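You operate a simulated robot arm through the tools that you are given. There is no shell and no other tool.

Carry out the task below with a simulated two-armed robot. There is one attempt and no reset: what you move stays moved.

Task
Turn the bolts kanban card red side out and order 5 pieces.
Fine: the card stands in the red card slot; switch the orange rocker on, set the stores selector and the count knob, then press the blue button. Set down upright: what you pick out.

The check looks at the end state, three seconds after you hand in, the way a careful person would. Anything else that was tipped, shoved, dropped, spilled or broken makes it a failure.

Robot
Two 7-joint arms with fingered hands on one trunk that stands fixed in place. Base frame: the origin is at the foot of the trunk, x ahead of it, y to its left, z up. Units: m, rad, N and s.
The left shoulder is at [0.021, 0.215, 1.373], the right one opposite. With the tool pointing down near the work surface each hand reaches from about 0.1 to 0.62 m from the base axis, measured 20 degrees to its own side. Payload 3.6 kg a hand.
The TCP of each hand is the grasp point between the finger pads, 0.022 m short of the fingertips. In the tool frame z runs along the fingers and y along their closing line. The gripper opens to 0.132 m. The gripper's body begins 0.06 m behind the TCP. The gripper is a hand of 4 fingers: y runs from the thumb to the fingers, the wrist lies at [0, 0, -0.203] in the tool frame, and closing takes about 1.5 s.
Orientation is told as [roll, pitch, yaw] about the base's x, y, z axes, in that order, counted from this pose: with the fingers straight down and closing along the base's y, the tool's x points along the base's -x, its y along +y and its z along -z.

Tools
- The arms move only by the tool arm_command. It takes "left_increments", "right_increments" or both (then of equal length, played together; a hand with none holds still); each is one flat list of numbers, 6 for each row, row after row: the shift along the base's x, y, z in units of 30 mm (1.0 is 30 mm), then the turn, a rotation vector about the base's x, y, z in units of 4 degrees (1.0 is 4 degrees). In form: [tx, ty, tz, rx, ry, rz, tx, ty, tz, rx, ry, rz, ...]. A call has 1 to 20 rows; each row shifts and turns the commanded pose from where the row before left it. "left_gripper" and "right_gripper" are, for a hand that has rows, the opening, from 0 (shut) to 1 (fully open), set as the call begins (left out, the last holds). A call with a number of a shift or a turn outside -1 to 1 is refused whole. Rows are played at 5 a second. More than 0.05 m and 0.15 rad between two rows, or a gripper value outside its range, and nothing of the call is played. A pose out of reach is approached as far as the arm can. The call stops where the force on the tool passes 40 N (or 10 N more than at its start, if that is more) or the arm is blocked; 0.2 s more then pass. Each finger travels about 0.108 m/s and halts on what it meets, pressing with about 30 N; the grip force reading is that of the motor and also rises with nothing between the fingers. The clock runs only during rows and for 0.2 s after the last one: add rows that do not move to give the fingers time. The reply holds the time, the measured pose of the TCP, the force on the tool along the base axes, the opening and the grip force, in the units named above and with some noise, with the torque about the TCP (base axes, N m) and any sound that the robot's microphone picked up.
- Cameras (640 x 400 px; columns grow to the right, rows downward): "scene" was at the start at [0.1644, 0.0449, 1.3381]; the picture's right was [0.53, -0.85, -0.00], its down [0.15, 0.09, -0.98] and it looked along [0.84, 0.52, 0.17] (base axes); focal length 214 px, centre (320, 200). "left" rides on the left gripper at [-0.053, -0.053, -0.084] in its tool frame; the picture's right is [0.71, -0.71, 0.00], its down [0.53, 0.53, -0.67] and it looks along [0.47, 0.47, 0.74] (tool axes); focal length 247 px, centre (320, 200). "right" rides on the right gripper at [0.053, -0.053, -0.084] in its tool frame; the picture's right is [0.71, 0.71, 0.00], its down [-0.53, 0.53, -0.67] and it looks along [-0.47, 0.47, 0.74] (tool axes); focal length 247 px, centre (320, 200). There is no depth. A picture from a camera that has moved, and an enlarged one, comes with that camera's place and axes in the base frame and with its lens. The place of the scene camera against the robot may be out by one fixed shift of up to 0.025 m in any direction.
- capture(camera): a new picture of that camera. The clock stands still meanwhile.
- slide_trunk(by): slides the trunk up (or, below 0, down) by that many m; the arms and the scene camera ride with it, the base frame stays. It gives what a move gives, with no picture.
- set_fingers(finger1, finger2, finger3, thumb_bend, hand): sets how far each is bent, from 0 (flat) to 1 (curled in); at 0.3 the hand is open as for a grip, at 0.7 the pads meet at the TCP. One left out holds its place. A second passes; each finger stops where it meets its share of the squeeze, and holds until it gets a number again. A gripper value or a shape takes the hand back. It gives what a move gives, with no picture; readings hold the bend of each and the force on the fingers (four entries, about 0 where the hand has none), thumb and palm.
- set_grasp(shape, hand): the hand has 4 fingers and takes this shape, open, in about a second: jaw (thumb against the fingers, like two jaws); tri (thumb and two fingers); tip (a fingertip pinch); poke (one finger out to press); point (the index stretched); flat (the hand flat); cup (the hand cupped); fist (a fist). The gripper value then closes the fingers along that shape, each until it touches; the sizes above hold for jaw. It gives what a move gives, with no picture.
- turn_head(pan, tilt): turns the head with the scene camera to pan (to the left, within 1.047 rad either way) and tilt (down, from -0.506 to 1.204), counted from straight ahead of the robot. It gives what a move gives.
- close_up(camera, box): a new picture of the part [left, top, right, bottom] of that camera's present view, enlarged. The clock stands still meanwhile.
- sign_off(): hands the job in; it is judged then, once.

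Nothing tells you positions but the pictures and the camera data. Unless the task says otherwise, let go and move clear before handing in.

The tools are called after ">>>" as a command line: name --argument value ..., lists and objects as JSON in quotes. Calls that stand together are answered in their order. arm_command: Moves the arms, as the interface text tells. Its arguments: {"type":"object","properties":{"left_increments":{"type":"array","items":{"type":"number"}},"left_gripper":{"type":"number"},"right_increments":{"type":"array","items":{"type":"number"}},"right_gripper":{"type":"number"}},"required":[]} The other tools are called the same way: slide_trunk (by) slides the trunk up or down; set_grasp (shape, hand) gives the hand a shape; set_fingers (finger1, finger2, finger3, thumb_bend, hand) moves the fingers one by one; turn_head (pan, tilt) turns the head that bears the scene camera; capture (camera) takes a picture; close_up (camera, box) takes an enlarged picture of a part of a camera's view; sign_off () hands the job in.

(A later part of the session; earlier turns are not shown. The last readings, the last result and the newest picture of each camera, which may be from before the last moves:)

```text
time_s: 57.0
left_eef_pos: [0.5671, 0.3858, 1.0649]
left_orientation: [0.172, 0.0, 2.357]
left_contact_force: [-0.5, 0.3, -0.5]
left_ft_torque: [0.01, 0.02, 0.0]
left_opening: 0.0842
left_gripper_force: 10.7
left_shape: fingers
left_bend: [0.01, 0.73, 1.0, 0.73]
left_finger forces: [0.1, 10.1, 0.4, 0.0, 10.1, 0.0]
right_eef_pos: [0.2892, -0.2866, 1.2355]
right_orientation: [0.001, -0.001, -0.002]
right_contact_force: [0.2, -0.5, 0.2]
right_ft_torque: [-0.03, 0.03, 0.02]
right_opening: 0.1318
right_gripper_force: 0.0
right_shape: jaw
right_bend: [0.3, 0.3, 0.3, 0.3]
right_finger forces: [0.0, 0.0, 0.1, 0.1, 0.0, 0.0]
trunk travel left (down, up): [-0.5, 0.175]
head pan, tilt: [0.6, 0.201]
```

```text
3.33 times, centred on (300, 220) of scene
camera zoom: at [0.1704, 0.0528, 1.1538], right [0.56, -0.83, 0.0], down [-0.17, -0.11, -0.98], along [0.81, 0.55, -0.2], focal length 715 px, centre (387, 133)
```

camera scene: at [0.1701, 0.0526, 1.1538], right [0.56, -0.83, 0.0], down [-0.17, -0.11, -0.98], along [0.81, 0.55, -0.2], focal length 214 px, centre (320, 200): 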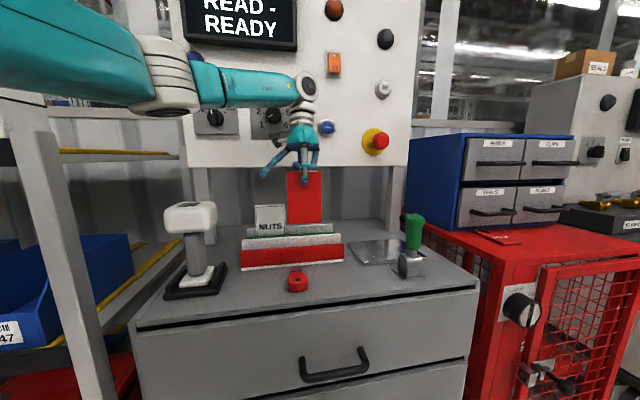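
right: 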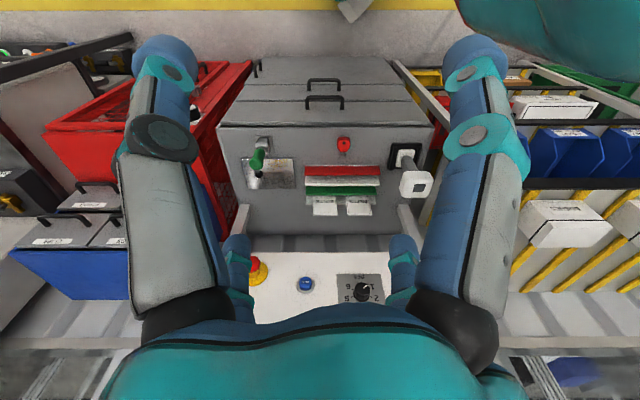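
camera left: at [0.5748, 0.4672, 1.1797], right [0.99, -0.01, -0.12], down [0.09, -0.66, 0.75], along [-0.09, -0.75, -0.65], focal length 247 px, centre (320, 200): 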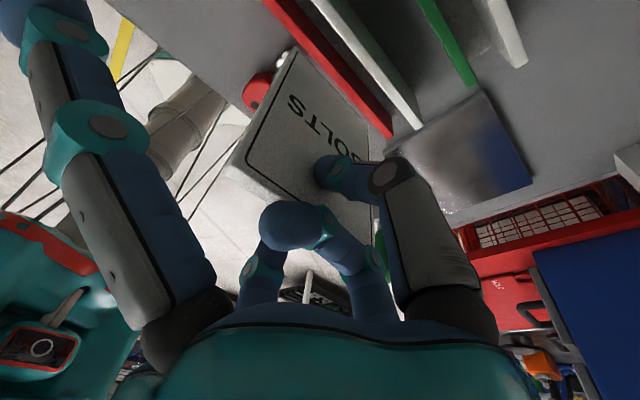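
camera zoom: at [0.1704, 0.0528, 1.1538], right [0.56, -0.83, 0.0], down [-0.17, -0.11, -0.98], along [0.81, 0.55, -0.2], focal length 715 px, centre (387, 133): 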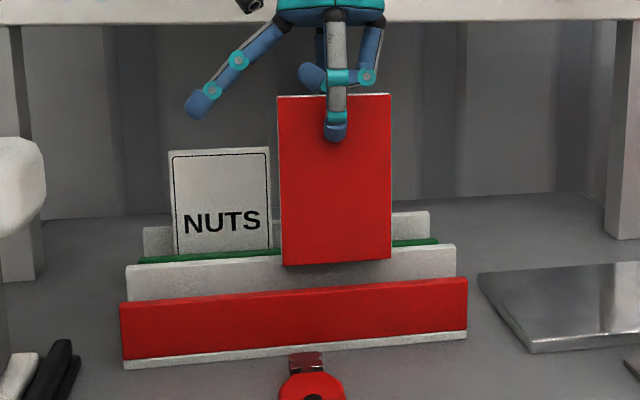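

The card bottom is about level with the bar tops. I zoom in more to verify that it lies inside the slot rather than over the red bar.

>>> close_up --camera "left" --box '[220, 0, 380, 100]'

>>> close_up --camera "left" --box '[330, 80, 450, 155]'

>>> close_up --camera "scene" --box '[270, 205, 350, 255]'

```text
4.00 times, centred on (300, 50) of left
camera zoom: at [0.5781, 0.4692, 1.1374], right [0.99, -0.01, -0.12], down [0.09, -0.66, 0.75], along [-0.09, -0.75, -0.65], focal length 988 px, centre (400, 800)
```

zoom: 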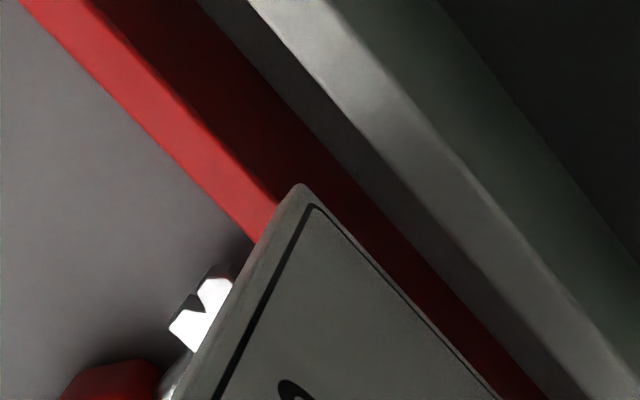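

```text
5.33 times, centred on (390, 118) of left
camera zoom: at [0.5781, 0.4692, 1.1374], right [0.99, -0.01, -0.12], down [0.09, -0.66, 0.75], along [-0.09, -0.75, -0.65], focal length 1317 px, centre (-53, 640)
```

zoom: 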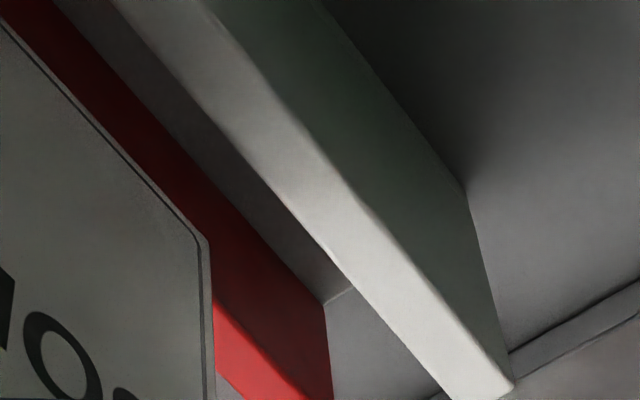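

```text
8.00 times, centred on (310, 230) of scene
camera zoom: at [0.1704, 0.0528, 1.1538], right [0.56, -0.83, 0.0], down [-0.17, -0.11, -0.98], along [0.81, 0.55, -0.2], focal length 1716 px, centre (400, -40)
```

zoom: 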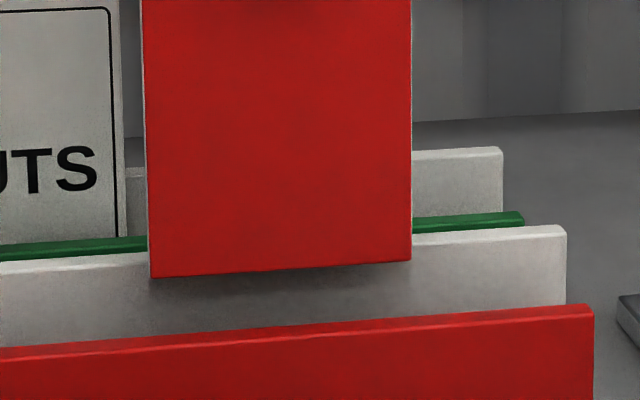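

The card's label face is ~0.8 cm behind the red bar's rear edge, with the slot about 2.3 cm wide; I shift another 5 mm toward the panel to centre it and lower into the slot, watching forces.

>>> arm_command --left_increments '[0.118, 0.118, 0, 0, 0, 0, 0, 0, -0.4, 0, 0, 0, 0, 0, -0.4, 0, 0, 0, 0, 0, 0, 0, 0, 0]'

>>> close_up --camera "left" --box '[220, 0, 380, 100]'

>>> close_up --camera "scene" --box '[225, 160, 375, 280]'

```text
time_s: 58.0
left_eef_pos: [0.5704, 0.3886, 1.0393]
left_orientation: [0.171, -0.002, 2.355]
left_contact_force: [-0.3, 0.5, -0.3]
left_ft_torque: [0.0, -0.04, 0.02]
left_opening: 0.0846
left_gripper_force: 10.2
left_shape: fingers
left_bend: [0.01, 0.73, 1.0, 0.73]
left_finger forces: [0.1, 10.1, 0.3, 0.0, 9.9, 0.1]
right_eef_pos: [0.2873, -0.2877, 1.2352]
right_orientation: [0.002, 0.0, -0.001]
right_contact_force: [0.5, 0.2, -0.1]
right_ft_torque: [-0.03, 0.0, 0.0]
right_opening: 0.1319
right_gripper_force: 0.2
right_shape: jaw
right_bend: [0.3, 0.3, 0.3, 0.3]
right_finger forces: [0.0, 0.0, 0.1, 0.0, 0.0, 0.0]
trunk travel left (down, up): [-0.5, 0.175]
head pan, tilt: [0.6, 0.201]
```

```text
4.00 times, centred on (300, 50) of left
camera zoom: at [0.5811, 0.4725, 1.1137], right [0.99, -0.01, -0.12], down [0.09, -0.66, 0.75], along [-0.09, -0.75, -0.65], focal length 988 px, centre (400, 800)
```

zoom: 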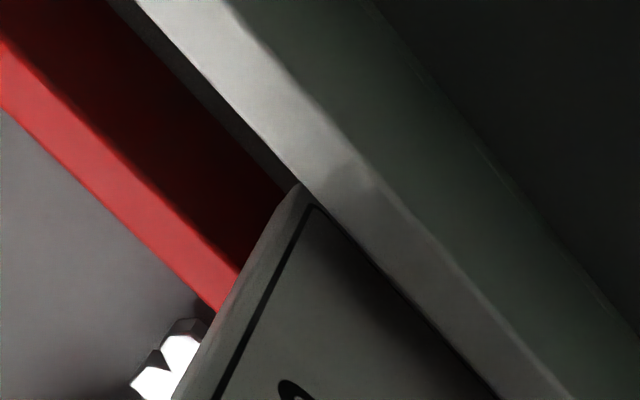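

```text
3.33 times, centred on (300, 220) of scene
camera zoom: at [0.1703, 0.0529, 1.1538], right [0.56, -0.83, 0.0], down [-0.17, -0.11, -0.98], along [0.81, 0.55, -0.2], focal length 715 px, centre (387, 133)
```

zoom: 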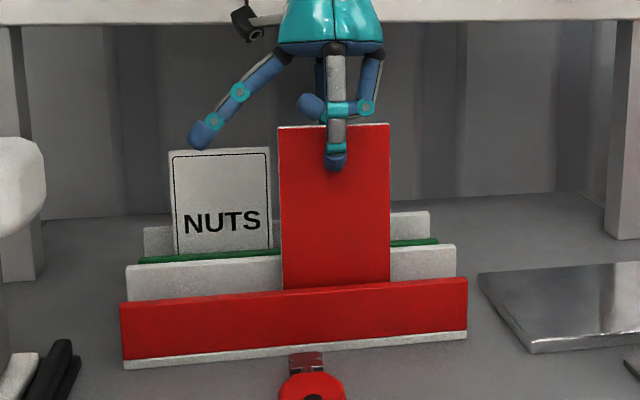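

The card bottom is inside the red slot with no contact force. I lower it the rest of the way gently.

>>> arm_command --left_increments '[0, 0, -0.3, 0, 0, 0, 0, 0, -0.3, 0, 0, 0, 0, 0, -0.2, 0, 0, 0, 0, 0, 0, 0, 0, 0]'

>>> close_up --camera "scene" --box '[225, 160, 375, 280]'

```text
time_s: 59.0
left_eef_pos: [0.5712, 0.3892, 1.0163]
left_orientation: [0.171, -0.002, 2.356]
left_contact_force: [-0.5, 0.8, -1.1]
left_ft_torque: [0.0, 0.0, 0.0]
left_opening: 0.0842
left_gripper_force: 9.8
left_shape: fingers
left_bend: [0.01, 0.73, 1.0, 0.73]
left_finger forces: [0.0, 9.9, 0.3, 0.1, 10.0, 0.0]
right_eef_pos: [0.2884, -0.2867, 1.2366]
right_orientation: [0.002, 0.0, -0.002]
right_contact_force: [0.1, -0.5, -0.3]
right_ft_torque: [0.01, 0.03, 0.01]
right_opening: 0.1317
right_gripper_force: 0.0
right_shape: jaw
right_bend: [0.3, 0.3, 0.3, 0.3]
right_finger forces: [0.0, 0.0, 0.1, 0.1, 0.0, 0.0]
trunk travel left (down, up): [-0.5, 0.175]
head pan, tilt: [0.6, 0.201]
```

```text
3.33 times, centred on (300, 220) of scene
camera zoom: at [0.1704, 0.0529, 1.1538], right [0.56, -0.83, 0.0], down [-0.17, -0.11, -0.98], along [0.81, 0.55, -0.2], focal length 715 px, centre (387, 133)
```

zoom: 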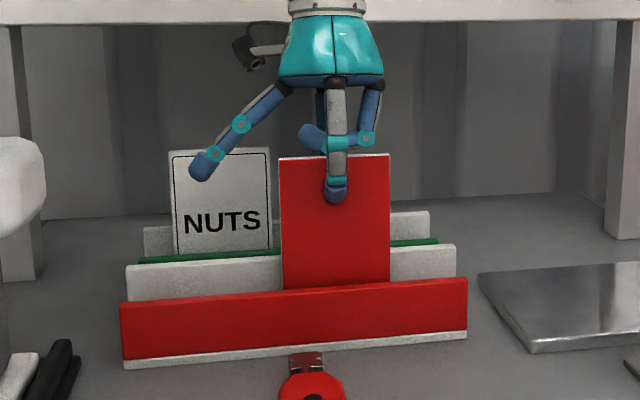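

Still no contact; I creep down a few more millimetres to find the slot floor.

>>> arm_command --left_increments '[0, 0, -0.1, 0, 0, 0, 0, 0, -0.1, 0, 0, 0]'

>>> arm_command --left_increments '[0, 0, -0.1, 0, 0, 0, 0, 0, 0, 0, 0, 0]'

```text
time_s: 59.6
left_eef_pos: [0.5714, 0.3884, 1.0113]
left_orientation: [0.172, -0.002, 2.355]
left_contact_force: [0.0, 0.2, 0.1]
left_ft_torque: [-0.01, 0.01, 0.01]
left_opening: 0.0841
left_gripper_force: 10.1
left_shape: fingers
left_bend: [0.01, 0.73, 1.0, 0.73]
left_finger forces: [0.0, 10.1, 0.4, 0.1, 9.9, 0.0]
right_eef_pos: [0.2886, -0.2868, 1.2356]
right_orientation: [0.002, -0.001, -0.001]
right_contact_force: [-0.2, -0.4, -0.1]
right_ft_torque: [0.01, 0.0, 0.02]
right_opening: 0.132
right_gripper_force: 0.3
right_shape: jaw
right_bend: [0.3, 0.3, 0.3, 0.3]
right_finger forces: [0.1, 0.0, 0.0, 0.1, 0.0, 0.1]
trunk travel left (down, up): [-0.5, 0.175]
head pan, tilt: [0.6, 0.201]
```

```text
time_s: 60.2
left_eef_pos: [0.5704, 0.3889, 1.0073]
left_orientation: [0.171, -0.001, 2.355]
left_contact_force: [-0.6, -0.9, -0.6]
left_ft_torque: [0.02, -0.01, -0.02]
left_opening: 0.0844
left_gripper_force: 10.0
left_shape: fingers
left_bend: [0.01, 0.73, 1.0, 0.73]
left_finger forces: [0.0, 9.9, 0.4, 0.0, 9.9, 0.0]
right_eef_pos: [0.2893, -0.2864, 1.2359]
right_orientation: [0.002, 0.0, -0.003]
right_contact_force: [-0.4, -0.9, -0.2]
right_ft_torque: [0.03, 0.02, 0.03]
right_opening: 0.1318
right_gripper_force: 0.0
right_shape: jaw
right_bend: [0.3, 0.3, 0.3, 0.3]
right_finger forces: [0.0, 0.0, 0.0, 0.1, 0.0, 0.0]
trunk travel left (down, up): [-0.5, 0.175]
head pan, tilt: [0.6, 0.201]
```

>>> arm_command --left_increments '[0, 0, -0.1, 0, 0, 0, 0, 0, 0, 0, 0, 0]'

>>> arm_command --left_increments '[0, 0, -0.1, 0, 0, 0, 0, 0, 0, 0, 0, 0]'

>>> close_up --camera "scene" --box '[225, 160, 375, 280]'

>>> capture --camera "left"

```text
time_s: 60.8
left_eef_pos: [0.5692, 0.3892, 1.0046]
left_orientation: [0.171, 0.001, 2.357]
left_contact_force: [-0.3, -0.2, 6.2]
left_ft_torque: [-0.02, 0.06, -0.03]
left_opening: 0.0842
left_gripper_force: 12.1
left_shape: fingers
left_bend: [0.01, 0.74, 1.0, 0.74]
left_finger forces: [0.0, 11.5, 1.5, 0.0, 10.5, 0.1]
right_eef_pos: [0.2874, -0.2864, 1.2354]
right_orientation: [0.001, 0.0, -0.002]
right_contact_force: [-0.1, -0.1, -0.3]
right_ft_torque: [-0.02, 0.01, 0.02]
right_opening: 0.132
right_gripper_force: 0.1
right_shape: jaw
right_bend: [0.3, 0.3, 0.3, 0.3]
right_finger forces: [0.0, 0.1, 0.0, 0.0, 0.1, 0.0]
trunk travel left (down, up): [-0.5, 0.175]
head pan, tilt: [0.6, 0.201]
```

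```text
time_s: 61.4
left_eef_pos: [0.5688, 0.3887, 1.0025]
left_orientation: [0.17, 0.001, 2.356]
left_contact_force: [-1.5, 0.7, 13.2]
left_ft_torque: [-0.1, 0.15, 0.03]
left_opening: 0.0837
left_gripper_force: 14.0
left_shape: fingers
left_bend: [0.01, 0.75, 1.0, 0.76]
left_finger forces: [0.0, 13.6, 1.6, 0.0, 12.4, 0.1]
right_eef_pos: [0.2863, -0.2865, 1.2358]
right_orientation: [0.002, 0.001, -0.001]
right_contact_force: [-0.1, -0.2, -0.4]
right_ft_torque: [0.01, -0.01, 0.0]
right_opening: 0.1317
right_gripper_force: 0.1
right_shape: jaw
right_bend: [0.3, 0.3, 0.3, 0.3]
right_finger forces: [0.0, 0.0, 0.0, 0.1, 0.0, 0.0]
trunk travel left (down, up): [-0.5, 0.175]
head pan, tilt: [0.6, 0.201]
```

```text
3.33 times, centred on (300, 220) of scene
camera zoom: at [0.169, 0.0522, 1.1541], right [0.56, -0.83, 0.0], down [-0.16, -0.11, -0.98], along [0.81, 0.55, -0.2], focal length 715 px, centre (387, 133)
```

zoom: 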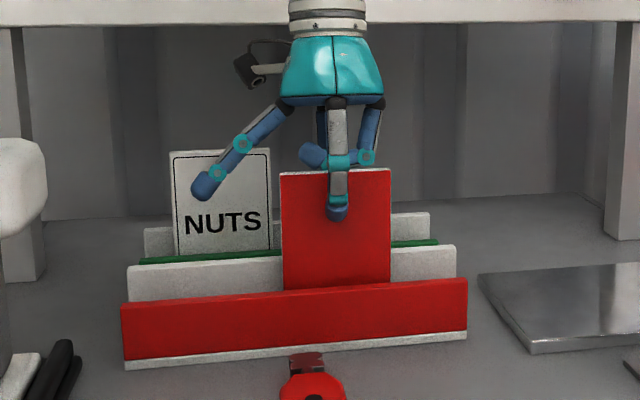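

```text
taken
camera left: at [0.5805, 0.472, 1.0759], right [0.99, -0.01, -0.12], down [0.08, -0.66, 0.75], along [-0.08, -0.75, -0.65], focal length 247 px, centre (320, 200)
```

left: 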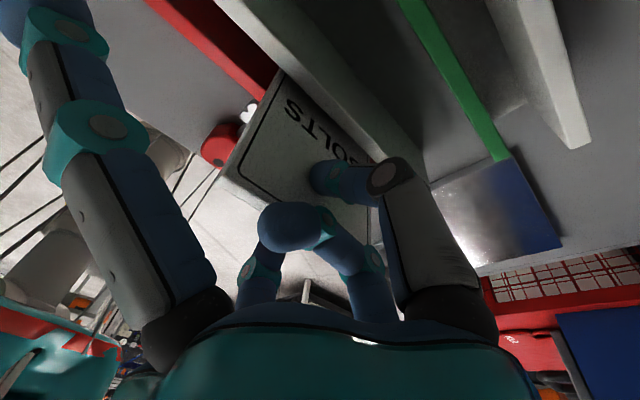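

The card touches the slot floor (13 N). I relieve the push by ~3 mm and open the pinch.

>>> arm_command --left_increments '[0, 0, 0.1, 0, 0, 0, 0, 0, 0, 0, 0, 0]'

>>> set_fingers --hand "left" --finger2 0.5 --thumb_bend 0.5

>>> close_up --camera "scene" --box '[225, 160, 375, 280]'

>>> capture --camera "left"

```text
time_s: 62.0
left_eef_pos: [0.5705, 0.3886, 1.0041]
left_orientation: [0.173, -0.003, 2.355]
left_contact_force: [-0.8, 0.3, 4.5]
left_ft_torque: [-0.04, 0.08, 0.0]
left_opening: 0.0841
left_gripper_force: 11.7
left_shape: fingers
left_bend: [0.01, 0.74, 1.0, 0.76]
left_finger forces: [0.0, 11.6, 0.6, 0.0, 10.8, 0.0]
right_eef_pos: [0.2875, -0.2863, 1.2353]
right_orientation: [0.003, 0.002, -0.003]
right_contact_force: [0.4, 1.0, -0.4]
right_ft_torque: [-0.02, -0.01, -0.02]
right_opening: 0.1321
right_gripper_force: 0.1
right_shape: jaw
right_bend: [0.3, 0.3, 0.3, 0.3]
right_finger forces: [0.0, 0.1, 0.0, 0.1, 0.1, 0.0]
trunk travel left (down, up): [-0.5, 0.175]
head pan, tilt: [0.6, 0.201]
```

```text
time_s: 63.0
left_eef_pos: [0.5715, 0.3885, 1.0036]
left_orientation: [0.172, 0.0, 2.357]
left_contact_force: [-0.7, -0.6, 0.6]
left_ft_torque: [0.01, -0.03, 0.0]
left_opening: 0.093
left_gripper_force: 0.0
left_shape: fingers
left_bend: [0.01, 0.5, 1.0, 0.5]
left_finger forces: [0.1, 0.0, 0.1, 0.0, 0.0, 0.0]
right_eef_pos: [0.2883, -0.2867, 1.2355]
right_orientation: [0.002, -0.001, -0.003]
right_contact_force: [-0.4, 0.2, 1.0]
right_ft_torque: [0.0, 0.04, -0.02]
right_opening: 0.1321
right_gripper_force: 0.0
right_shape: jaw
right_bend: [0.3, 0.3, 0.3, 0.3]
right_finger forces: [0.0, 0.0, 0.0, 0.0, 0.1, 0.1]
trunk travel left (down, up): [-0.5, 0.175]
head pan, tilt: [0.6, 0.201]
```

```text
3.33 times, centred on (300, 220) of scene
camera zoom: at [0.1703, 0.0528, 1.1538], right [0.56, -0.83, 0.0], down [-0.17, -0.11, -0.98], along [0.81, 0.55, -0.2], focal length 715 px, centre (387, 133)
```

zoom: 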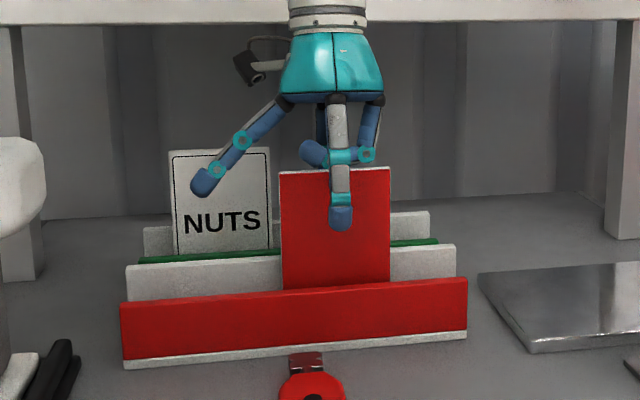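

```text
taken
camera left: at [0.5815, 0.4724, 1.0773], right [0.99, -0.01, -0.12], down [0.09, -0.66, 0.75], along [-0.09, -0.75, -0.65], focal length 247 px, centre (320, 200)
```

left: 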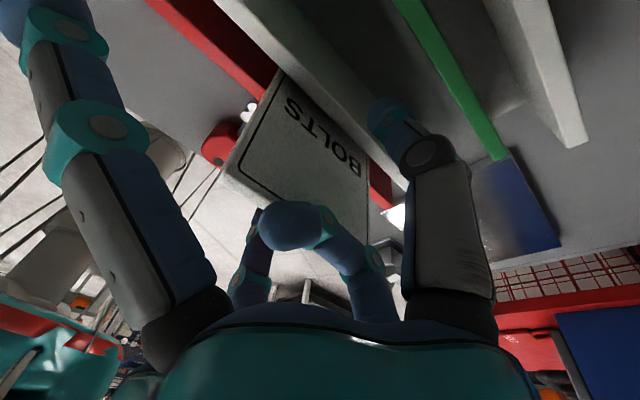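

Released, and the card stands red side out in the red slot. I raise the hand straight up, then back away and straighten it.

>>> arm_command --left_increments '[0, 0, 0.6, 0, 0, 0, 0, 0, 0.7, 0, 0, 0, 0, 0, 0.7, 0, 0, 0, 0, 0, 0.3, 0, 0, 0, -1, -1, 0.3, 0.58, -0.58, 0, -1, -1, 0.3, 0.58, -0.58, 0, -1, -1, 0, 0.58, -0.58, 0, 0, 0, 0, 0, 0, 0]'

>>> capture --camera "scene"

>>> close_up --camera "scene" --box '[225, 160, 375, 280]'

```text
time_s: 64.8
left_eef_pos: [0.4809, 0.2991, 1.091]
left_orientation: [-0.002, -0.002, 2.359]
left_contact_force: [0.2, 0.7, -0.5]
left_ft_torque: [-0.02, 0.02, 0.03]
left_opening: 0.093
left_gripper_force: 0.0
left_shape: fingers
left_bend: [0.01, 0.5, 1.0, 0.5]
left_finger forces: [0.1, 0.0, 0.1, 0.0, 0.0, 0.1]
right_eef_pos: [0.2879, -0.2876, 1.2359]
right_orientation: [0.001, 0.001, -0.001]
right_contact_force: [-0.1, -0.1, -0.3]
right_ft_torque: [0.03, 0.0, 0.02]
right_opening: 0.1317
right_gripper_force: 0.1
right_shape: jaw
right_bend: [0.3, 0.3, 0.3, 0.3]
right_finger forces: [0.0, 0.0, 0.1, 0.0, 0.1, 0.0]
trunk travel left (down, up): [-0.5, 0.175]
head pan, tilt: [0.6, 0.201]
```

```text
taken
camera scene: at [0.1707, 0.053, 1.1537], right [0.56, -0.83, 0.0], down [-0.17, -0.11, -0.98], along [0.81, 0.55, -0.2], focal length 214 px, centre (320, 200)
```

scene: 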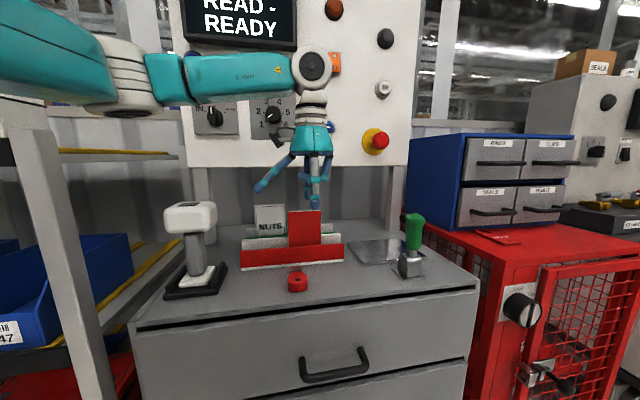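

```text
3.33 times, centred on (300, 220) of scene
camera zoom: at [0.1707, 0.053, 1.1537], right [0.56, -0.83, 0.0], down [-0.17, -0.11, -0.98], along [0.81, 0.55, -0.2], focal length 715 px, centre (387, 133)
```

zoom: 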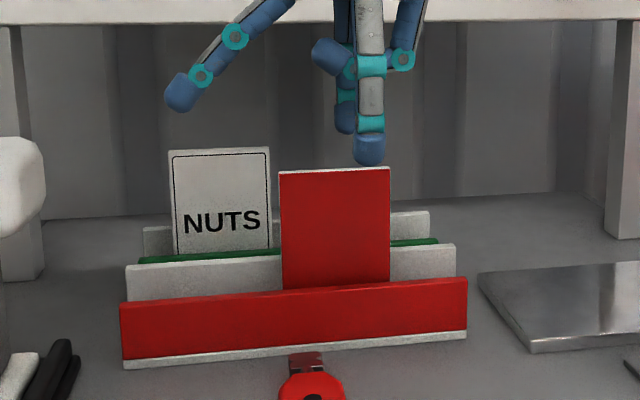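

The BOLTS card stands upright, red out, in the red slot. Next come the panel controls: I raise the trunk and turn the left hand back to its neutral yaw.

>>> slide_trunk --by 0.12

>>> arm_command --left_increments '[-0.5, -0.5, 0, 0, 0, -1, -0.5, -0.5, 0, 0, 0, -1, -0.5, -0.5, 0, 0, 0, -1, 0, 0, 0, 0, 0, -1, 0, 0, 0, 0, 0, -1, 0, 0, 0, 0, 0, -1, 0, 0, 0, 0, 0, -1, 0, 0, 0, 0, 0, -1, 0, 0, 0, 0, 0, -1, 0, 0, 0, 0, 0, -1, 0, 0, 0, 0, 0, -1, 0, 0, 0, 0, 0, -1, 0, 0, 0, 0, 0, -1, 0, 0, 0, 0, 0, -1, 0, 0, 0, 0, 0, -1, 0, 0, 0, 0, 0, -1, 0, 0, 0, 0, 0, -1, 0, 0, 0, 0, 0, -1, 0, 0, 0, 0, 0, -1, 0, 0, 0, 0, 0, -1]'

>>> arm_command --left_increments '[0, 0, 0, 0, 0, -1, 0, 0, 0, 0, 0, -1, 0, 0, 0, 0, 0, -1, 0, 0, 0, 0, 0, -1, 0, 0, 0, 0, 0, -1, 0, 0, 0, 0, 0, -1, 0, 0, 0, 0, 0, -1, 0, 0, 0, 0, 0, -1, 0, 0, 0, 0, 0, -1, 0, 0, 0, 0, 0, -1, 0, 0, 0, 0, 0, -1, 0, 0, 0, 0, 0, -1, 0, 0, 0, 0, 0, -1, 0, 0, 0, 0, 0, -1, 0, 0, 0, 0, 0, -1, 0, 0, 0, 0, 0, -1, 0, 0, 0, 0, 0, -1, 0, 0, 0, 0, 0, -1, 0, 0, 0, 0, 0, -1, 0, 0, 0, 0, 0, -1]'

>>> arm_command --left_increments '[0, 0, 0, 0, 0, -1, 0, 0, 0, 0, 0, -1, 0, 0, 0, 0, 0, -1, 0, 0, 0, 0, 0, -1, 0, 0, 0, 0, 0, -1, 0, 0, 0, 0, 0, 0]'

>>> set_grasp --hand "left" --shape "poke"

>>> capture --camera "scene"

>>> capture --camera "left"

```text
time_s: 66.3
left_eef_pos: [0.4816, 0.2986, 1.2104]
left_orientation: [0.0, -0.001, 2.356]
left_contact_force: [0.0, -0.6, -0.4]
left_ft_torque: [0.0, -0.03, -0.03]
left_opening: 0.0932
left_gripper_force: 0.1
left_shape: fingers
left_bend: [0.01, 0.5, 1.0, 0.5]
left_finger forces: [0.0, 0.0, 0.0, 0.1, 0.0, 0.0]
right_eef_pos: [0.2893, -0.2873, 1.3547]
right_orientation: [0.003, 0.0, -0.002]
right_contact_force: [-0.1, 0.4, 0.4]
right_ft_torque: [0.01, -0.04, -0.01]
right_opening: 0.1318
right_gripper_force: 0.1
right_shape: jaw
right_bend: [0.3, 0.3, 0.3, 0.3]
right_finger forces: [0.1, 0.0, 0.0, 0.0, 0.1, 0.1]
trunk travel left (down, up): [-0.62, 0.055]
head pan, tilt: [0.6, 0.201]
```

```text
time_s: 70.5
left_eef_pos: [0.4364, 0.2526, 1.2108]
left_orientation: [-0.001, -0.001, 0.957]
left_contact_force: [-0.1, -0.2, -0.3]
left_ft_torque: [0.02, -0.02, 0.0]
left_opening: 0.0933
left_gripper_force: 0.1
left_shape: fingers
left_bend: [0.01, 0.5, 1.0, 0.5]
left_finger forces: [0.0, 0.0, 0.0, 0.0, 0.0, 0.0]
right_eef_pos: [0.2886, -0.2863, 1.355]
right_orientation: [0.003, 0.0, -0.001]
right_contact_force: [0.4, 0.4, 0.4]
right_ft_torque: [-0.02, -0.03, -0.05]
right_opening: 0.1322
right_gripper_force: 0.1
right_shape: jaw
right_bend: [0.3, 0.3, 0.3, 0.3]
right_finger forces: [0.0, 0.1, 0.1, 0.0, 0.0, 0.1]
trunk travel left (down, up): [-0.62, 0.055]
head pan, tilt: [0.6, 0.201]
```

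```text
time_s: 74.7
left_eef_pos: [0.4357, 0.2524, 1.2108]
left_orientation: [-0.003, 0.0, -0.44]
left_contact_force: [-0.7, 0.5, 0.1]
left_ft_torque: [-0.01, 0.01, 0.0]
left_opening: 0.093
left_gripper_force: 0.0
left_shape: fingers
left_bend: [0.01, 0.5, 1.0, 0.5]
left_finger forces: [0.1, 0.0, 0.0, 0.0, 0.1, 0.0]
right_eef_pos: [0.2882, -0.2866, 1.3564]
right_orientation: [0.003, -0.002, -0.001]
right_contact_force: [-0.2, 0.5, 0.5]
right_ft_torque: [-0.01, -0.04, 0.02]
right_opening: 0.1318
right_gripper_force: 0.1
right_shape: jaw
right_bend: [0.3, 0.3, 0.3, 0.3]
right_finger forces: [0.0, 0.0, 0.1, 0.0, 0.0, 0.0]
trunk travel left (down, up): [-0.62, 0.055]
head pan, tilt: [0.6, 0.201]
```

```text
time_s: 76.1
left_eef_pos: [0.4361, 0.2546, 1.2118]
left_orientation: [0.0, 0.001, -0.786]
left_contact_force: [-1.2, -0.6, 0.8]
left_ft_torque: [-0.01, -0.01, -0.03]
left_opening: 0.0932
left_gripper_force: 0.1
left_shape: fingers
left_bend: [0.01, 0.5, 1.0, 0.5]
left_finger forces: [0.0, 0.0, 0.1, 0.0, 0.1, 0.1]
right_eef_pos: [0.288, -0.2866, 1.356]
right_orientation: [0.003, -0.001, -0.002]
right_contact_force: [-0.1, -1.0, 0.2]
right_ft_torque: [0.02, 0.03, 0.03]
right_opening: 0.132
right_gripper_force: 0.1
right_shape: jaw
right_bend: [0.3, 0.3, 0.3, 0.3]
right_finger forces: [0.0, 0.0, 0.0, 0.1, 0.0, 0.1]
trunk travel left (down, up): [-0.62, 0.055]
head pan, tilt: [0.6, 0.201]
```

```text
time_s: 77.0
left_eef_pos: [0.4353, 0.2531, 1.212]
left_orientation: [-0.003, 0.0, -0.785]
left_contact_force: [0.1, -0.1, 0.1]
left_ft_torque: [0.0, 0.02, 0.0]
left_opening: 0.0
left_gripper_force: 0.1
left_shape: poke
left_bend: [1.0, 1.0, 1.0, 0.91]
left_finger forces: [0.0, 0.1, 0.0, 0.0, 0.0, 0.0]
right_eef_pos: [0.289, -0.2871, 1.3548]
right_orientation: [0.002, 0.0, -0.004]
right_contact_force: [-0.9, 0.0, -0.1]
right_ft_torque: [-0.01, 0.02, 0.03]
right_opening: 0.1318
right_gripper_force: 0.0
right_shape: jaw
right_bend: [0.3, 0.3, 0.3, 0.3]
right_finger forces: [0.1, 0.1, 0.0, 0.1, 0.0, 0.0]
trunk travel left (down, up): [-0.62, 0.055]
head pan, tilt: [0.6, 0.201]
```

```text
taken
camera scene: at [0.17, 0.0528, 1.2744], right [0.56, -0.83, 0.0], down [-0.17, -0.11, -0.98], along [0.81, 0.55, -0.2], focal length 214 px, centre (320, 200)
```

scene: 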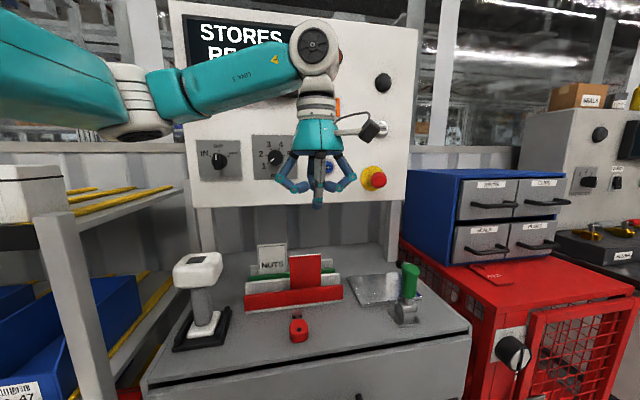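

```text
taken
camera left: at [0.4371, 0.1769, 1.2954], right [-1.0, 0.0, 0.0], down [0.0, 0.74, 0.67], along [0.0, 0.67, -0.74], focal length 247 px, centre (320, 200)
```

left: 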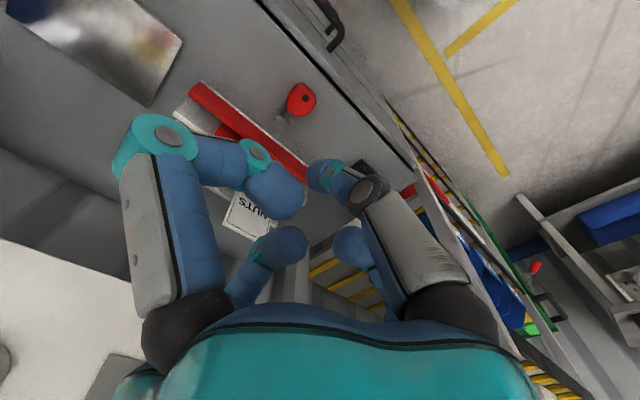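

The poke shape curls all fingers with the thumb pointing in the middle. I zoom in to see what it looks like.

>>> close_up --camera "scene" --box '[250, 90, 410, 230]'

>>> set_grasp --hand "left" --shape "point"

>>> close_up --camera "scene" --box '[250, 90, 410, 230]'

>>> capture --camera "left"

```text
2.86 times, centred on (330, 160) of scene
camera zoom: at [0.17, 0.0528, 1.2744], right [0.56, -0.83, 0.0], down [-0.17, -0.11, -0.98], along [0.81, 0.55, -0.2], focal length 613 px, centre (291, 314)
```

zoom: 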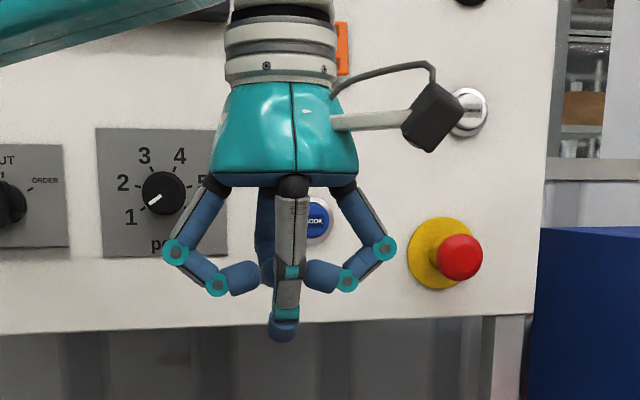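

```text
time_s: 77.9
left_eef_pos: [0.4361, 0.2529, 1.2124]
left_orientation: [-0.002, -0.001, -0.785]
left_contact_force: [-0.4, -0.3, 0.0]
left_ft_torque: [-0.01, 0.03, 0.0]
left_opening: 0.1263
left_gripper_force: 0.2
left_shape: point
left_bend: [0.7, 1.0, 1.0, 0.81]
left_finger forces: [0.1, 0.0, 0.0, 0.0, 0.1, 0.0]
right_eef_pos: [0.289, -0.2874, 1.3556]
right_orientation: [0.0, -0.001, -0.001]
right_contact_force: [0.2, 0.0, 0.8]
right_ft_torque: [-0.03, 0.03, 0.01]
right_opening: 0.1319
right_gripper_force: 0.2
right_shape: jaw
right_bend: [0.3, 0.3, 0.3, 0.3]
right_finger forces: [0.0, 0.0, 0.1, 0.0, 0.0, 0.0]
trunk travel left (down, up): [-0.62, 0.055]
head pan, tilt: [0.6, 0.201]
```

```text
2.86 times, centred on (330, 160) of scene
camera zoom: at [0.17, 0.0528, 1.2744], right [0.56, -0.83, 0.0], down [-0.17, -0.11, -0.98], along [0.81, 0.55, -0.2], focal length 613 px, centre (291, 314)
```

zoom: 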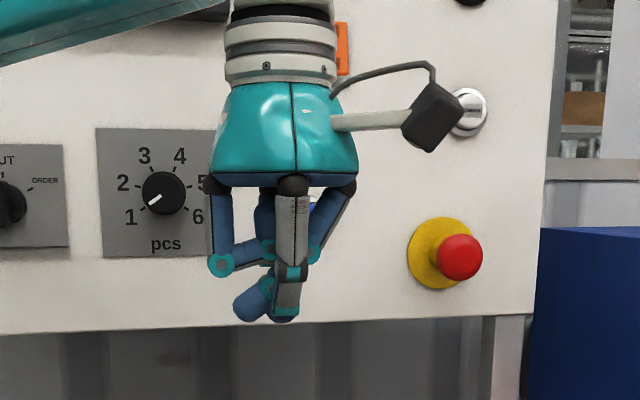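

```text
taken
camera left: at [0.4371, 0.1769, 1.2954], right [-1.0, 0.0, 0.0], down [0.0, 0.74, 0.67], along [0.0, 0.67, -0.74], focal length 247 px, centre (320, 200)
```

left: 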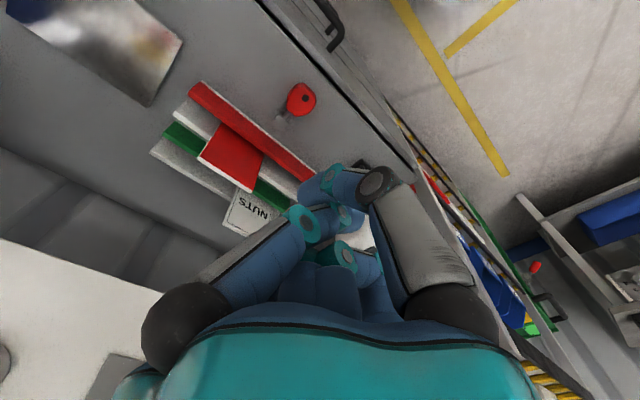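

Those shapes tangle the fingers, so I reset to the open jaw and make my own pressing shape: thumb and finger2 pinched together on the axis, finger1 curled, finger3 flat.

>>> set_grasp --hand "left" --shape "jaw"

>>> set_fingers --hand "left" --finger1 1.0 --finger3 0.0 --finger2 0.5 --thumb_bend 0.5

>>> set_fingers --hand "left" --finger2 0.75 --thumb_bend 0.75

>>> close_up --camera "scene" --box '[250, 90, 410, 230]'

>>> capture --camera "left"

```text
time_s: 78.8
left_eef_pos: [0.4364, 0.2519, 1.2105]
left_orientation: [-0.002, 0.0, -0.786]
left_contact_force: [-0.6, -0.3, 0.4]
left_ft_torque: [-0.01, 0.04, 0.02]
left_opening: 0.1318
left_gripper_force: 0.0
left_shape: jaw
left_bend: [0.3, 0.3, 0.3, 0.3]
left_finger forces: [0.1, 0.0, 0.0, 0.1, 0.0, 0.0]
right_eef_pos: [0.2885, -0.2872, 1.3552]
right_orientation: [0.002, 0.0, -0.002]
right_contact_force: [0.7, 0.3, -0.3]
right_ft_torque: [0.0, 0.0, -0.02]
right_opening: 0.1317
right_gripper_force: 0.2
right_shape: jaw
right_bend: [0.3, 0.3, 0.3, 0.3]
right_finger forces: [0.1, 0.0, 0.1, 0.0, 0.1, 0.0]
trunk travel left (down, up): [-0.62, 0.055]
head pan, tilt: [0.6, 0.201]
```

```text
time_s: 79.8
left_eef_pos: [0.4359, 0.2528, 1.2111]
left_orientation: [-0.003, 0.0, -0.785]
left_contact_force: [-0.1, -0.5, 0.1]
left_ft_torque: [0.04, 0.04, 0.0]
left_opening: 0.0518
left_gripper_force: 0.0
left_shape: fingers
left_bend: [1.0, 0.5, 0.01, 0.5]
left_finger forces: [0.1, 0.0, 0.0, 0.0, 0.0, 0.0]
right_eef_pos: [0.289, -0.2865, 1.3559]
right_orientation: [0.002, 0.001, -0.003]
right_contact_force: [0.0, -0.7, -0.1]
right_ft_torque: [0.04, 0.02, -0.01]
right_opening: 0.132
right_gripper_force: 0.1
right_shape: jaw
right_bend: [0.3, 0.3, 0.3, 0.3]
right_finger forces: [0.1, 0.1, 0.1, 0.0, 0.0, 0.0]
trunk travel left (down, up): [-0.62, 0.055]
head pan, tilt: [0.6, 0.201]
```

```text
time_s: 80.8
left_eef_pos: [0.435, 0.2543, 1.2124]
left_orientation: [-0.002, 0.001, -0.786]
left_contact_force: [-0.1, -0.1, -0.7]
left_ft_torque: [-0.01, -0.01, 0.01]
left_opening: 0.0305
left_gripper_force: 0.0
left_shape: fingers
left_bend: [1.0, 0.73, 0.01, 0.73]
left_finger forces: [0.0, 0.0, 0.0, 0.0, 0.0, 0.0]
right_eef_pos: [0.2874, -0.2863, 1.3555]
right_orientation: [0.002, 0.001, -0.003]
right_contact_force: [-0.4, 0.4, 0.5]
right_ft_torque: [-0.02, -0.02, 0.02]
right_opening: 0.1319
right_gripper_force: 0.1
right_shape: jaw
right_bend: [0.3, 0.3, 0.3, 0.3]
right_finger forces: [0.0, 0.1, 0.0, 0.0, 0.1, 0.0]
trunk travel left (down, up): [-0.62, 0.055]
head pan, tilt: [0.6, 0.201]
```

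```text
2.86 times, centred on (330, 160) of scene
camera zoom: at [0.17, 0.0528, 1.2744], right [0.56, -0.83, 0.0], down [-0.17, -0.11, -0.98], along [0.81, 0.55, -0.2], focal length 613 px, centre (291, 314)
```

zoom: 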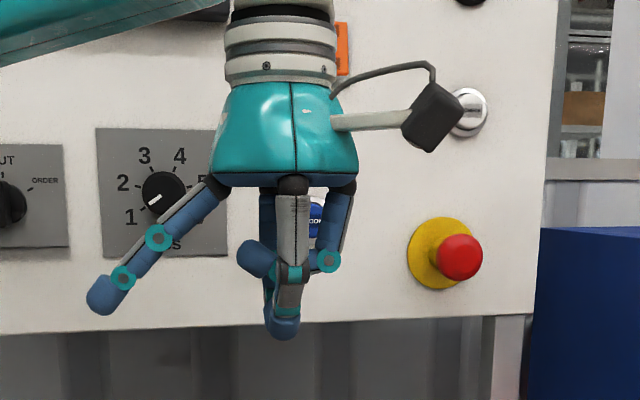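

```text
taken
camera left: at [0.4371, 0.1769, 1.2954], right [-1.0, 0.0, 0.0], down [0.0, 0.74, 0.67], along [0.0, 0.67, -0.74], focal length 247 px, centre (320, 200)
```

left: 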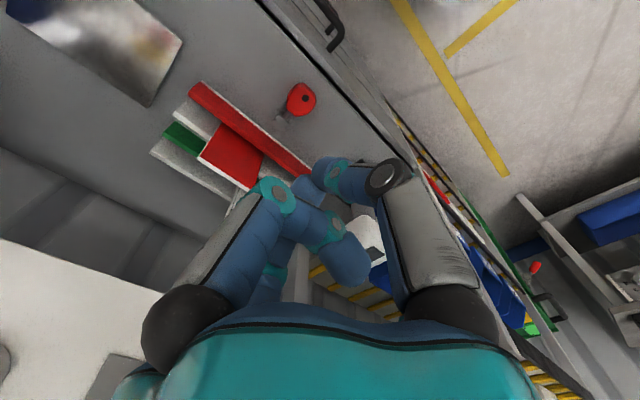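

The pressing shape is good. Now I tip the hand up to point horizontally at the panel while moving it in front of the rocker, still ~15 cm away.

>>> arm_command --left_increments '[0.42, 0.06, 0.4, 0.994, -0.994, 0, 0.42, 0.06, 0.4, 0.994, -0.994, 0, 0.42, 0.06, 0.4, 0.994, -0.994, 0, 0.42, 0.06, 0.4, 0.994, -0.994, 0, 0.42, 0.06, 0.4, 0.994, -0.994, 0, 0.42, 0.06, 0.4, 0.994, -0.994, 0, 0.42, 0.06, 0.4, 0.994, -0.994, 0, 0.42, 0.06, 0.4, 0.994, -0.994, 0]'

>>> capture --camera "scene"

```text
time_s: 82.6
left_eef_pos: [0.5377, 0.2676, 1.3081]
left_orientation: [0.787, 0.0, -0.786]
left_contact_force: [-0.9, 0.4, 0.0]
left_ft_torque: [-0.02, 0.0, 0.01]
left_opening: 0.0308
left_gripper_force: 0.0
left_shape: fingers
left_bend: [1.0, 0.73, 0.01, 0.73]
left_finger forces: [0.1, 0.0, 0.1, 0.0, 0.1, 0.0]
right_eef_pos: [0.2886, -0.2876, 1.3563]
right_orientation: [0.001, -0.001, -0.002]
right_contact_force: [-0.6, 0.7, -0.1]
right_ft_torque: [0.01, -0.05, -0.02]
right_opening: 0.132
right_gripper_force: 0.1
right_shape: jaw
right_bend: [0.3, 0.3, 0.3, 0.3]
right_finger forces: [0.1, 0.0, 0.1, 0.1, 0.0, 0.0]
trunk travel left (down, up): [-0.62, 0.055]
head pan, tilt: [0.6, 0.201]
```

```text
taken
camera scene: at [0.1702, 0.0525, 1.2744], right [0.56, -0.83, 0.0], down [-0.17, -0.11, -0.98], along [0.81, 0.55, -0.2], focal length 214 px, centre (320, 200)
```

scene: 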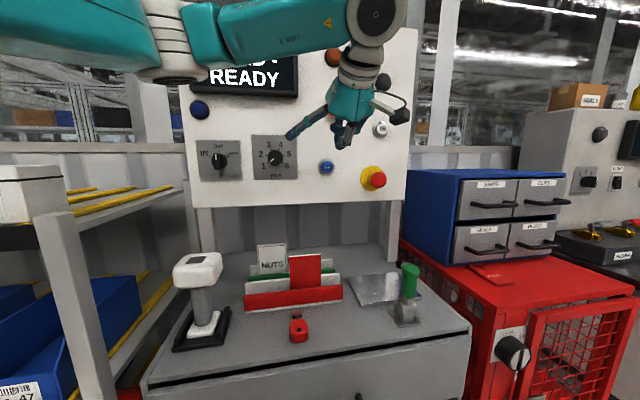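

Half the tilt is done cleanly. I complete the tilt to horizontal.

>>> arm_command --left_increments '[0.42, 0.06, 0.4, 0.994, -0.994, 0, 0.42, 0.06, 0.4, 0.994, -0.994, 0, 0.42, 0.06, 0.4, 0.994, -0.994, 0, 0.42, 0.06, 0.4, 0.994, -0.994, 0, 0.42, 0.06, 0.4, 0.994, -0.994, 0, 0.42, 0.06, 0.4, 0.994, -0.994, 0, 0.42, 0.06, 0.4, 0.994, -0.994, 0, 0.42, 0.06, 0.4, 0.994, -0.994, 0]'

>>> turn_head --pan 0.6 --tilt -0.1

>>> capture --camera "scene"

>>> capture --camera "left"

```text
time_s: 84.4
left_eef_pos: [0.6392, 0.2825, 1.4038]
left_orientation: [1.572, 0.001, -0.786]
left_contact_force: [0.4, -0.3, 0.1]
left_ft_torque: [-0.02, -0.02, -0.02]
left_opening: 0.0302
left_gripper_force: 0.0
left_shape: fingers
left_bend: [1.0, 0.73, 0.01, 0.73]
left_finger forces: [0.0, 0.0, 0.0, 0.1, 0.1, 0.0]
right_eef_pos: [0.288, -0.2864, 1.3544]
right_orientation: [0.002, 0.001, -0.001]
right_contact_force: [0.3, -0.9, -0.4]
right_ft_torque: [0.0, 0.02, -0.01]
right_opening: 0.1319
right_gripper_force: 0.0
right_shape: jaw
right_bend: [0.3, 0.3, 0.3, 0.3]
right_finger forces: [0.1, 0.0, 0.0, 0.1, 0.0, 0.0]
trunk travel left (down, up): [-0.62, 0.055]
head pan, tilt: [0.6, 0.201]
```

```text
time_s: 85.2
left_eef_pos: [0.6397, 0.2836, 1.4039]
left_orientation: [1.568, -0.002, -0.784]
left_contact_force: [0.0, -0.8, -0.5]
left_ft_torque: [0.02, 0.01, 0.0]
left_opening: 0.0306
left_gripper_force: 0.0
left_shape: fingers
left_bend: [1.0, 0.73, 0.01, 0.73]
left_finger forces: [0.0, 0.0, 0.0, 0.0, 0.0, 0.0]
right_eef_pos: [0.2891, -0.2877, 1.3565]
right_orientation: [0.001, 0.001, -0.002]
right_contact_force: [-0.4, -0.6, 0.1]
right_ft_torque: [0.0, -0.03, 0.02]
right_opening: 0.132
right_gripper_force: 0.1
right_shape: jaw
right_bend: [0.3, 0.3, 0.3, 0.3]
right_finger forces: [0.0, 0.0, 0.0, 0.0, 0.0, 0.0]
trunk travel left (down, up): [-0.62, 0.055]
head pan, tilt: [0.6, -0.099]
```

```text
taken
camera scene: at [0.1651, 0.0494, 1.3016], right [0.56, -0.83, 0.0], down [0.08, 0.06, -1.0], along [0.82, 0.56, 0.1], focal length 214 px, centre (320, 200)
```

scene: 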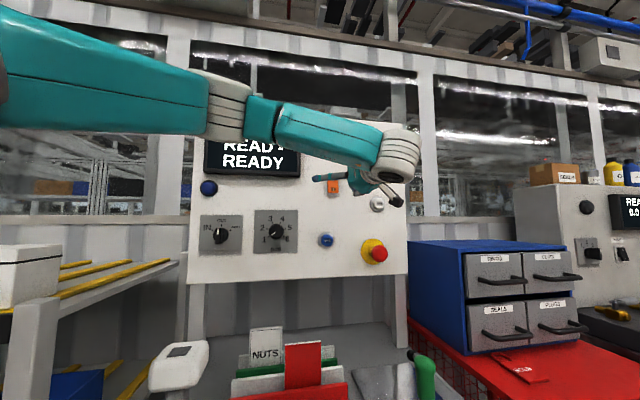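

```text
taken
camera left: at [0.618, 0.1845, 1.3499], right [-0.5, 0.5, -0.71], down [-0.84, -0.1, 0.53], along [0.19, 0.86, 0.47], focal length 247 px, centre (320, 200)
```

left: 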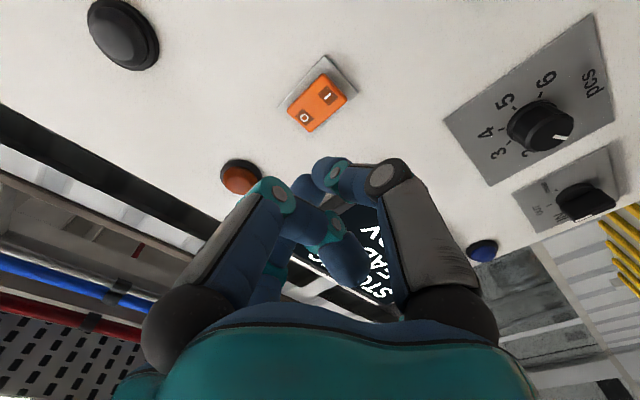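

The left camera now sees the rocker, count knob and selector. I take detailed close-ups for their positions.

>>> close_up --camera "left" --box '[220, 20, 440, 180]'

>>> close_up --camera "left" --box '[430, 0, 640, 260]'

>>> close_up --camera "scene" --box '[180, 140, 420, 290]'

```text
2.50 times, centred on (330, 100) of left
camera zoom: at [0.618, 0.1845, 1.3499], right [-0.5, 0.5, -0.71], down [-0.84, -0.1, 0.53], along [0.19, 0.86, 0.47], focal length 617 px, centre (295, 450)
```

zoom: 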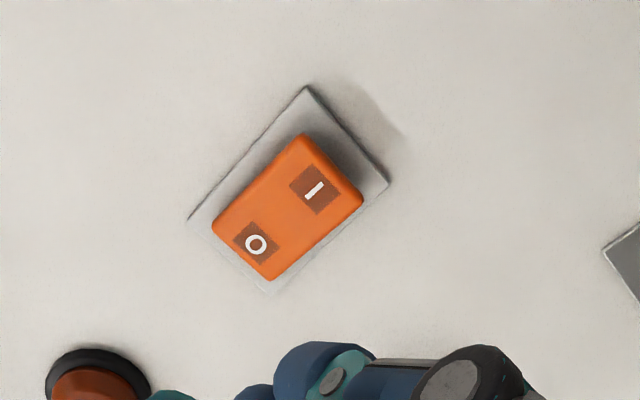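

```text
1.54 times, centred on (535, 130) of left
camera zoom: at [0.618, 0.1845, 1.3499], right [-0.5, 0.5, -0.71], down [-0.84, -0.1, 0.53], along [0.19, 0.86, 0.47], focal length 380 px, centre (-11, 308)
```

zoom: 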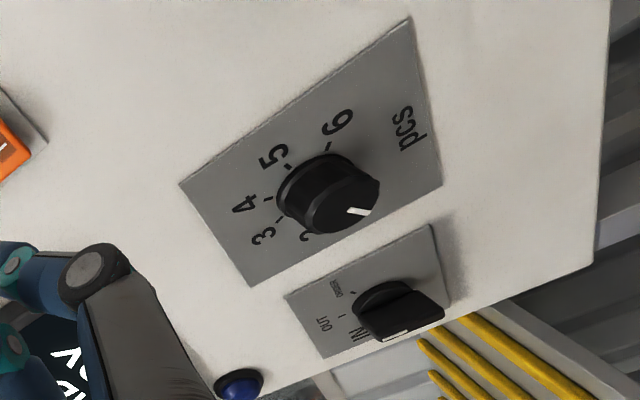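

```text
2.67 times, centred on (300, 215) of scene
camera zoom: at [0.1651, 0.0494, 1.3016], right [0.56, -0.83, 0.0], down [0.08, 0.06, -1.0], along [0.82, 0.56, 0.1], focal length 572 px, centre (373, 160)
```

zoom: 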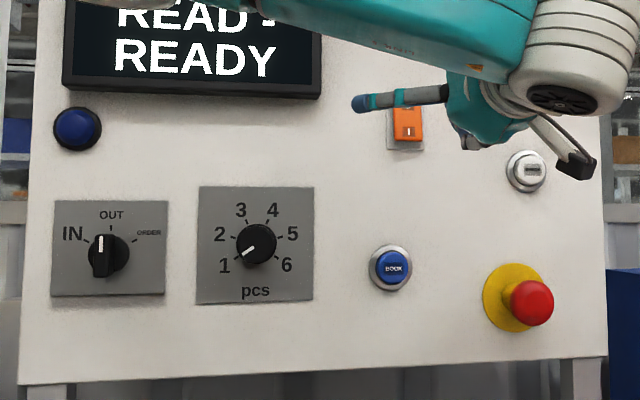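

The rocker's raised "I" end is at the bottom, about u=−0.240, z=1.403 on the panel. I line up with it and approach to within ~4 cm.

>>> arm_command --left_increments '[-0.283, 0.283, -0.13, 0, 0, 0, 0.59, 0.59, 0, 0, 0, 0, 0.59, 0.59, 0, 0, 0, 0, 0.59, 0.59, 0, 0, 0, 0, 0.59, 0.59, 0, 0, 0, 0, 0, 0, 0, 0, 0, 0]'

>>> capture --camera "left"

>>> close_up --camera "scene" --box '[280, 130, 440, 230]'

```text
time_s: 86.6
left_eef_pos: [0.6997, 0.3627, 1.3987]
left_orientation: [1.57, 0.001, -0.784]
left_contact_force: [0.6, -0.6, 0.0]
left_ft_torque: [-0.04, 0.02, 0.0]
left_opening: 0.0303
left_gripper_force: 0.1
left_shape: fingers
left_bend: [1.0, 0.73, 0.01, 0.73]
left_finger forces: [0.0, 0.0, 0.1, 0.0, 0.0, 0.0]
right_eef_pos: [0.2869, -0.2868, 1.355]
right_orientation: [0.002, -0.001, -0.001]
right_contact_force: [-0.3, 0.5, -0.4]
right_ft_torque: [0.0, 0.02, 0.02]
right_opening: 0.132
right_gripper_force: 0.1
right_shape: jaw
right_bend: [0.3, 0.3, 0.3, 0.3]
right_finger forces: [0.0, 0.1, 0.0, 0.0, 0.0, 0.0]
trunk travel left (down, up): [-0.62, 0.055]
head pan, tilt: [0.6, -0.099]
```

```text
taken
camera left: at [0.6795, 0.2645, 1.3457], right [-0.5, 0.5, -0.71], down [-0.84, -0.1, 0.53], along [0.19, 0.86, 0.47], focal length 247 px, centre (320, 200)
```

left: 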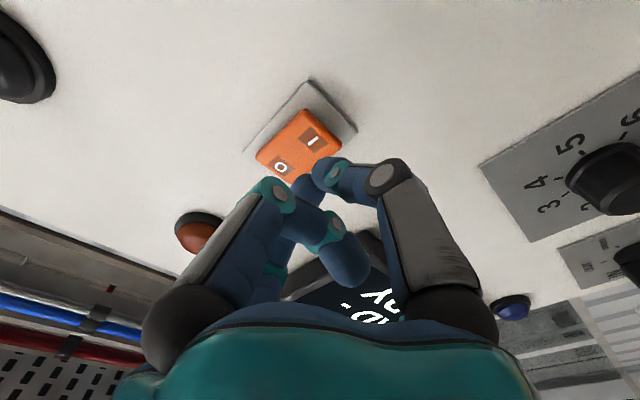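

```text
4.00 times, centred on (360, 180) of scene
camera zoom: at [0.1647, 0.0492, 1.3017], right [0.56, -0.83, 0.0], down [0.08, 0.06, -1.0], along [0.82, 0.56, 0.1], focal length 858 px, centre (160, 280)
```

zoom: 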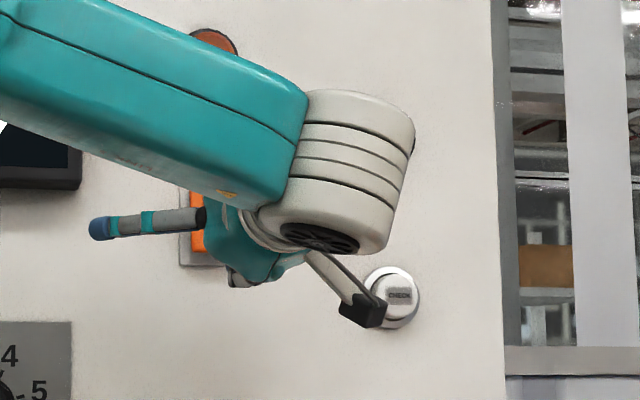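

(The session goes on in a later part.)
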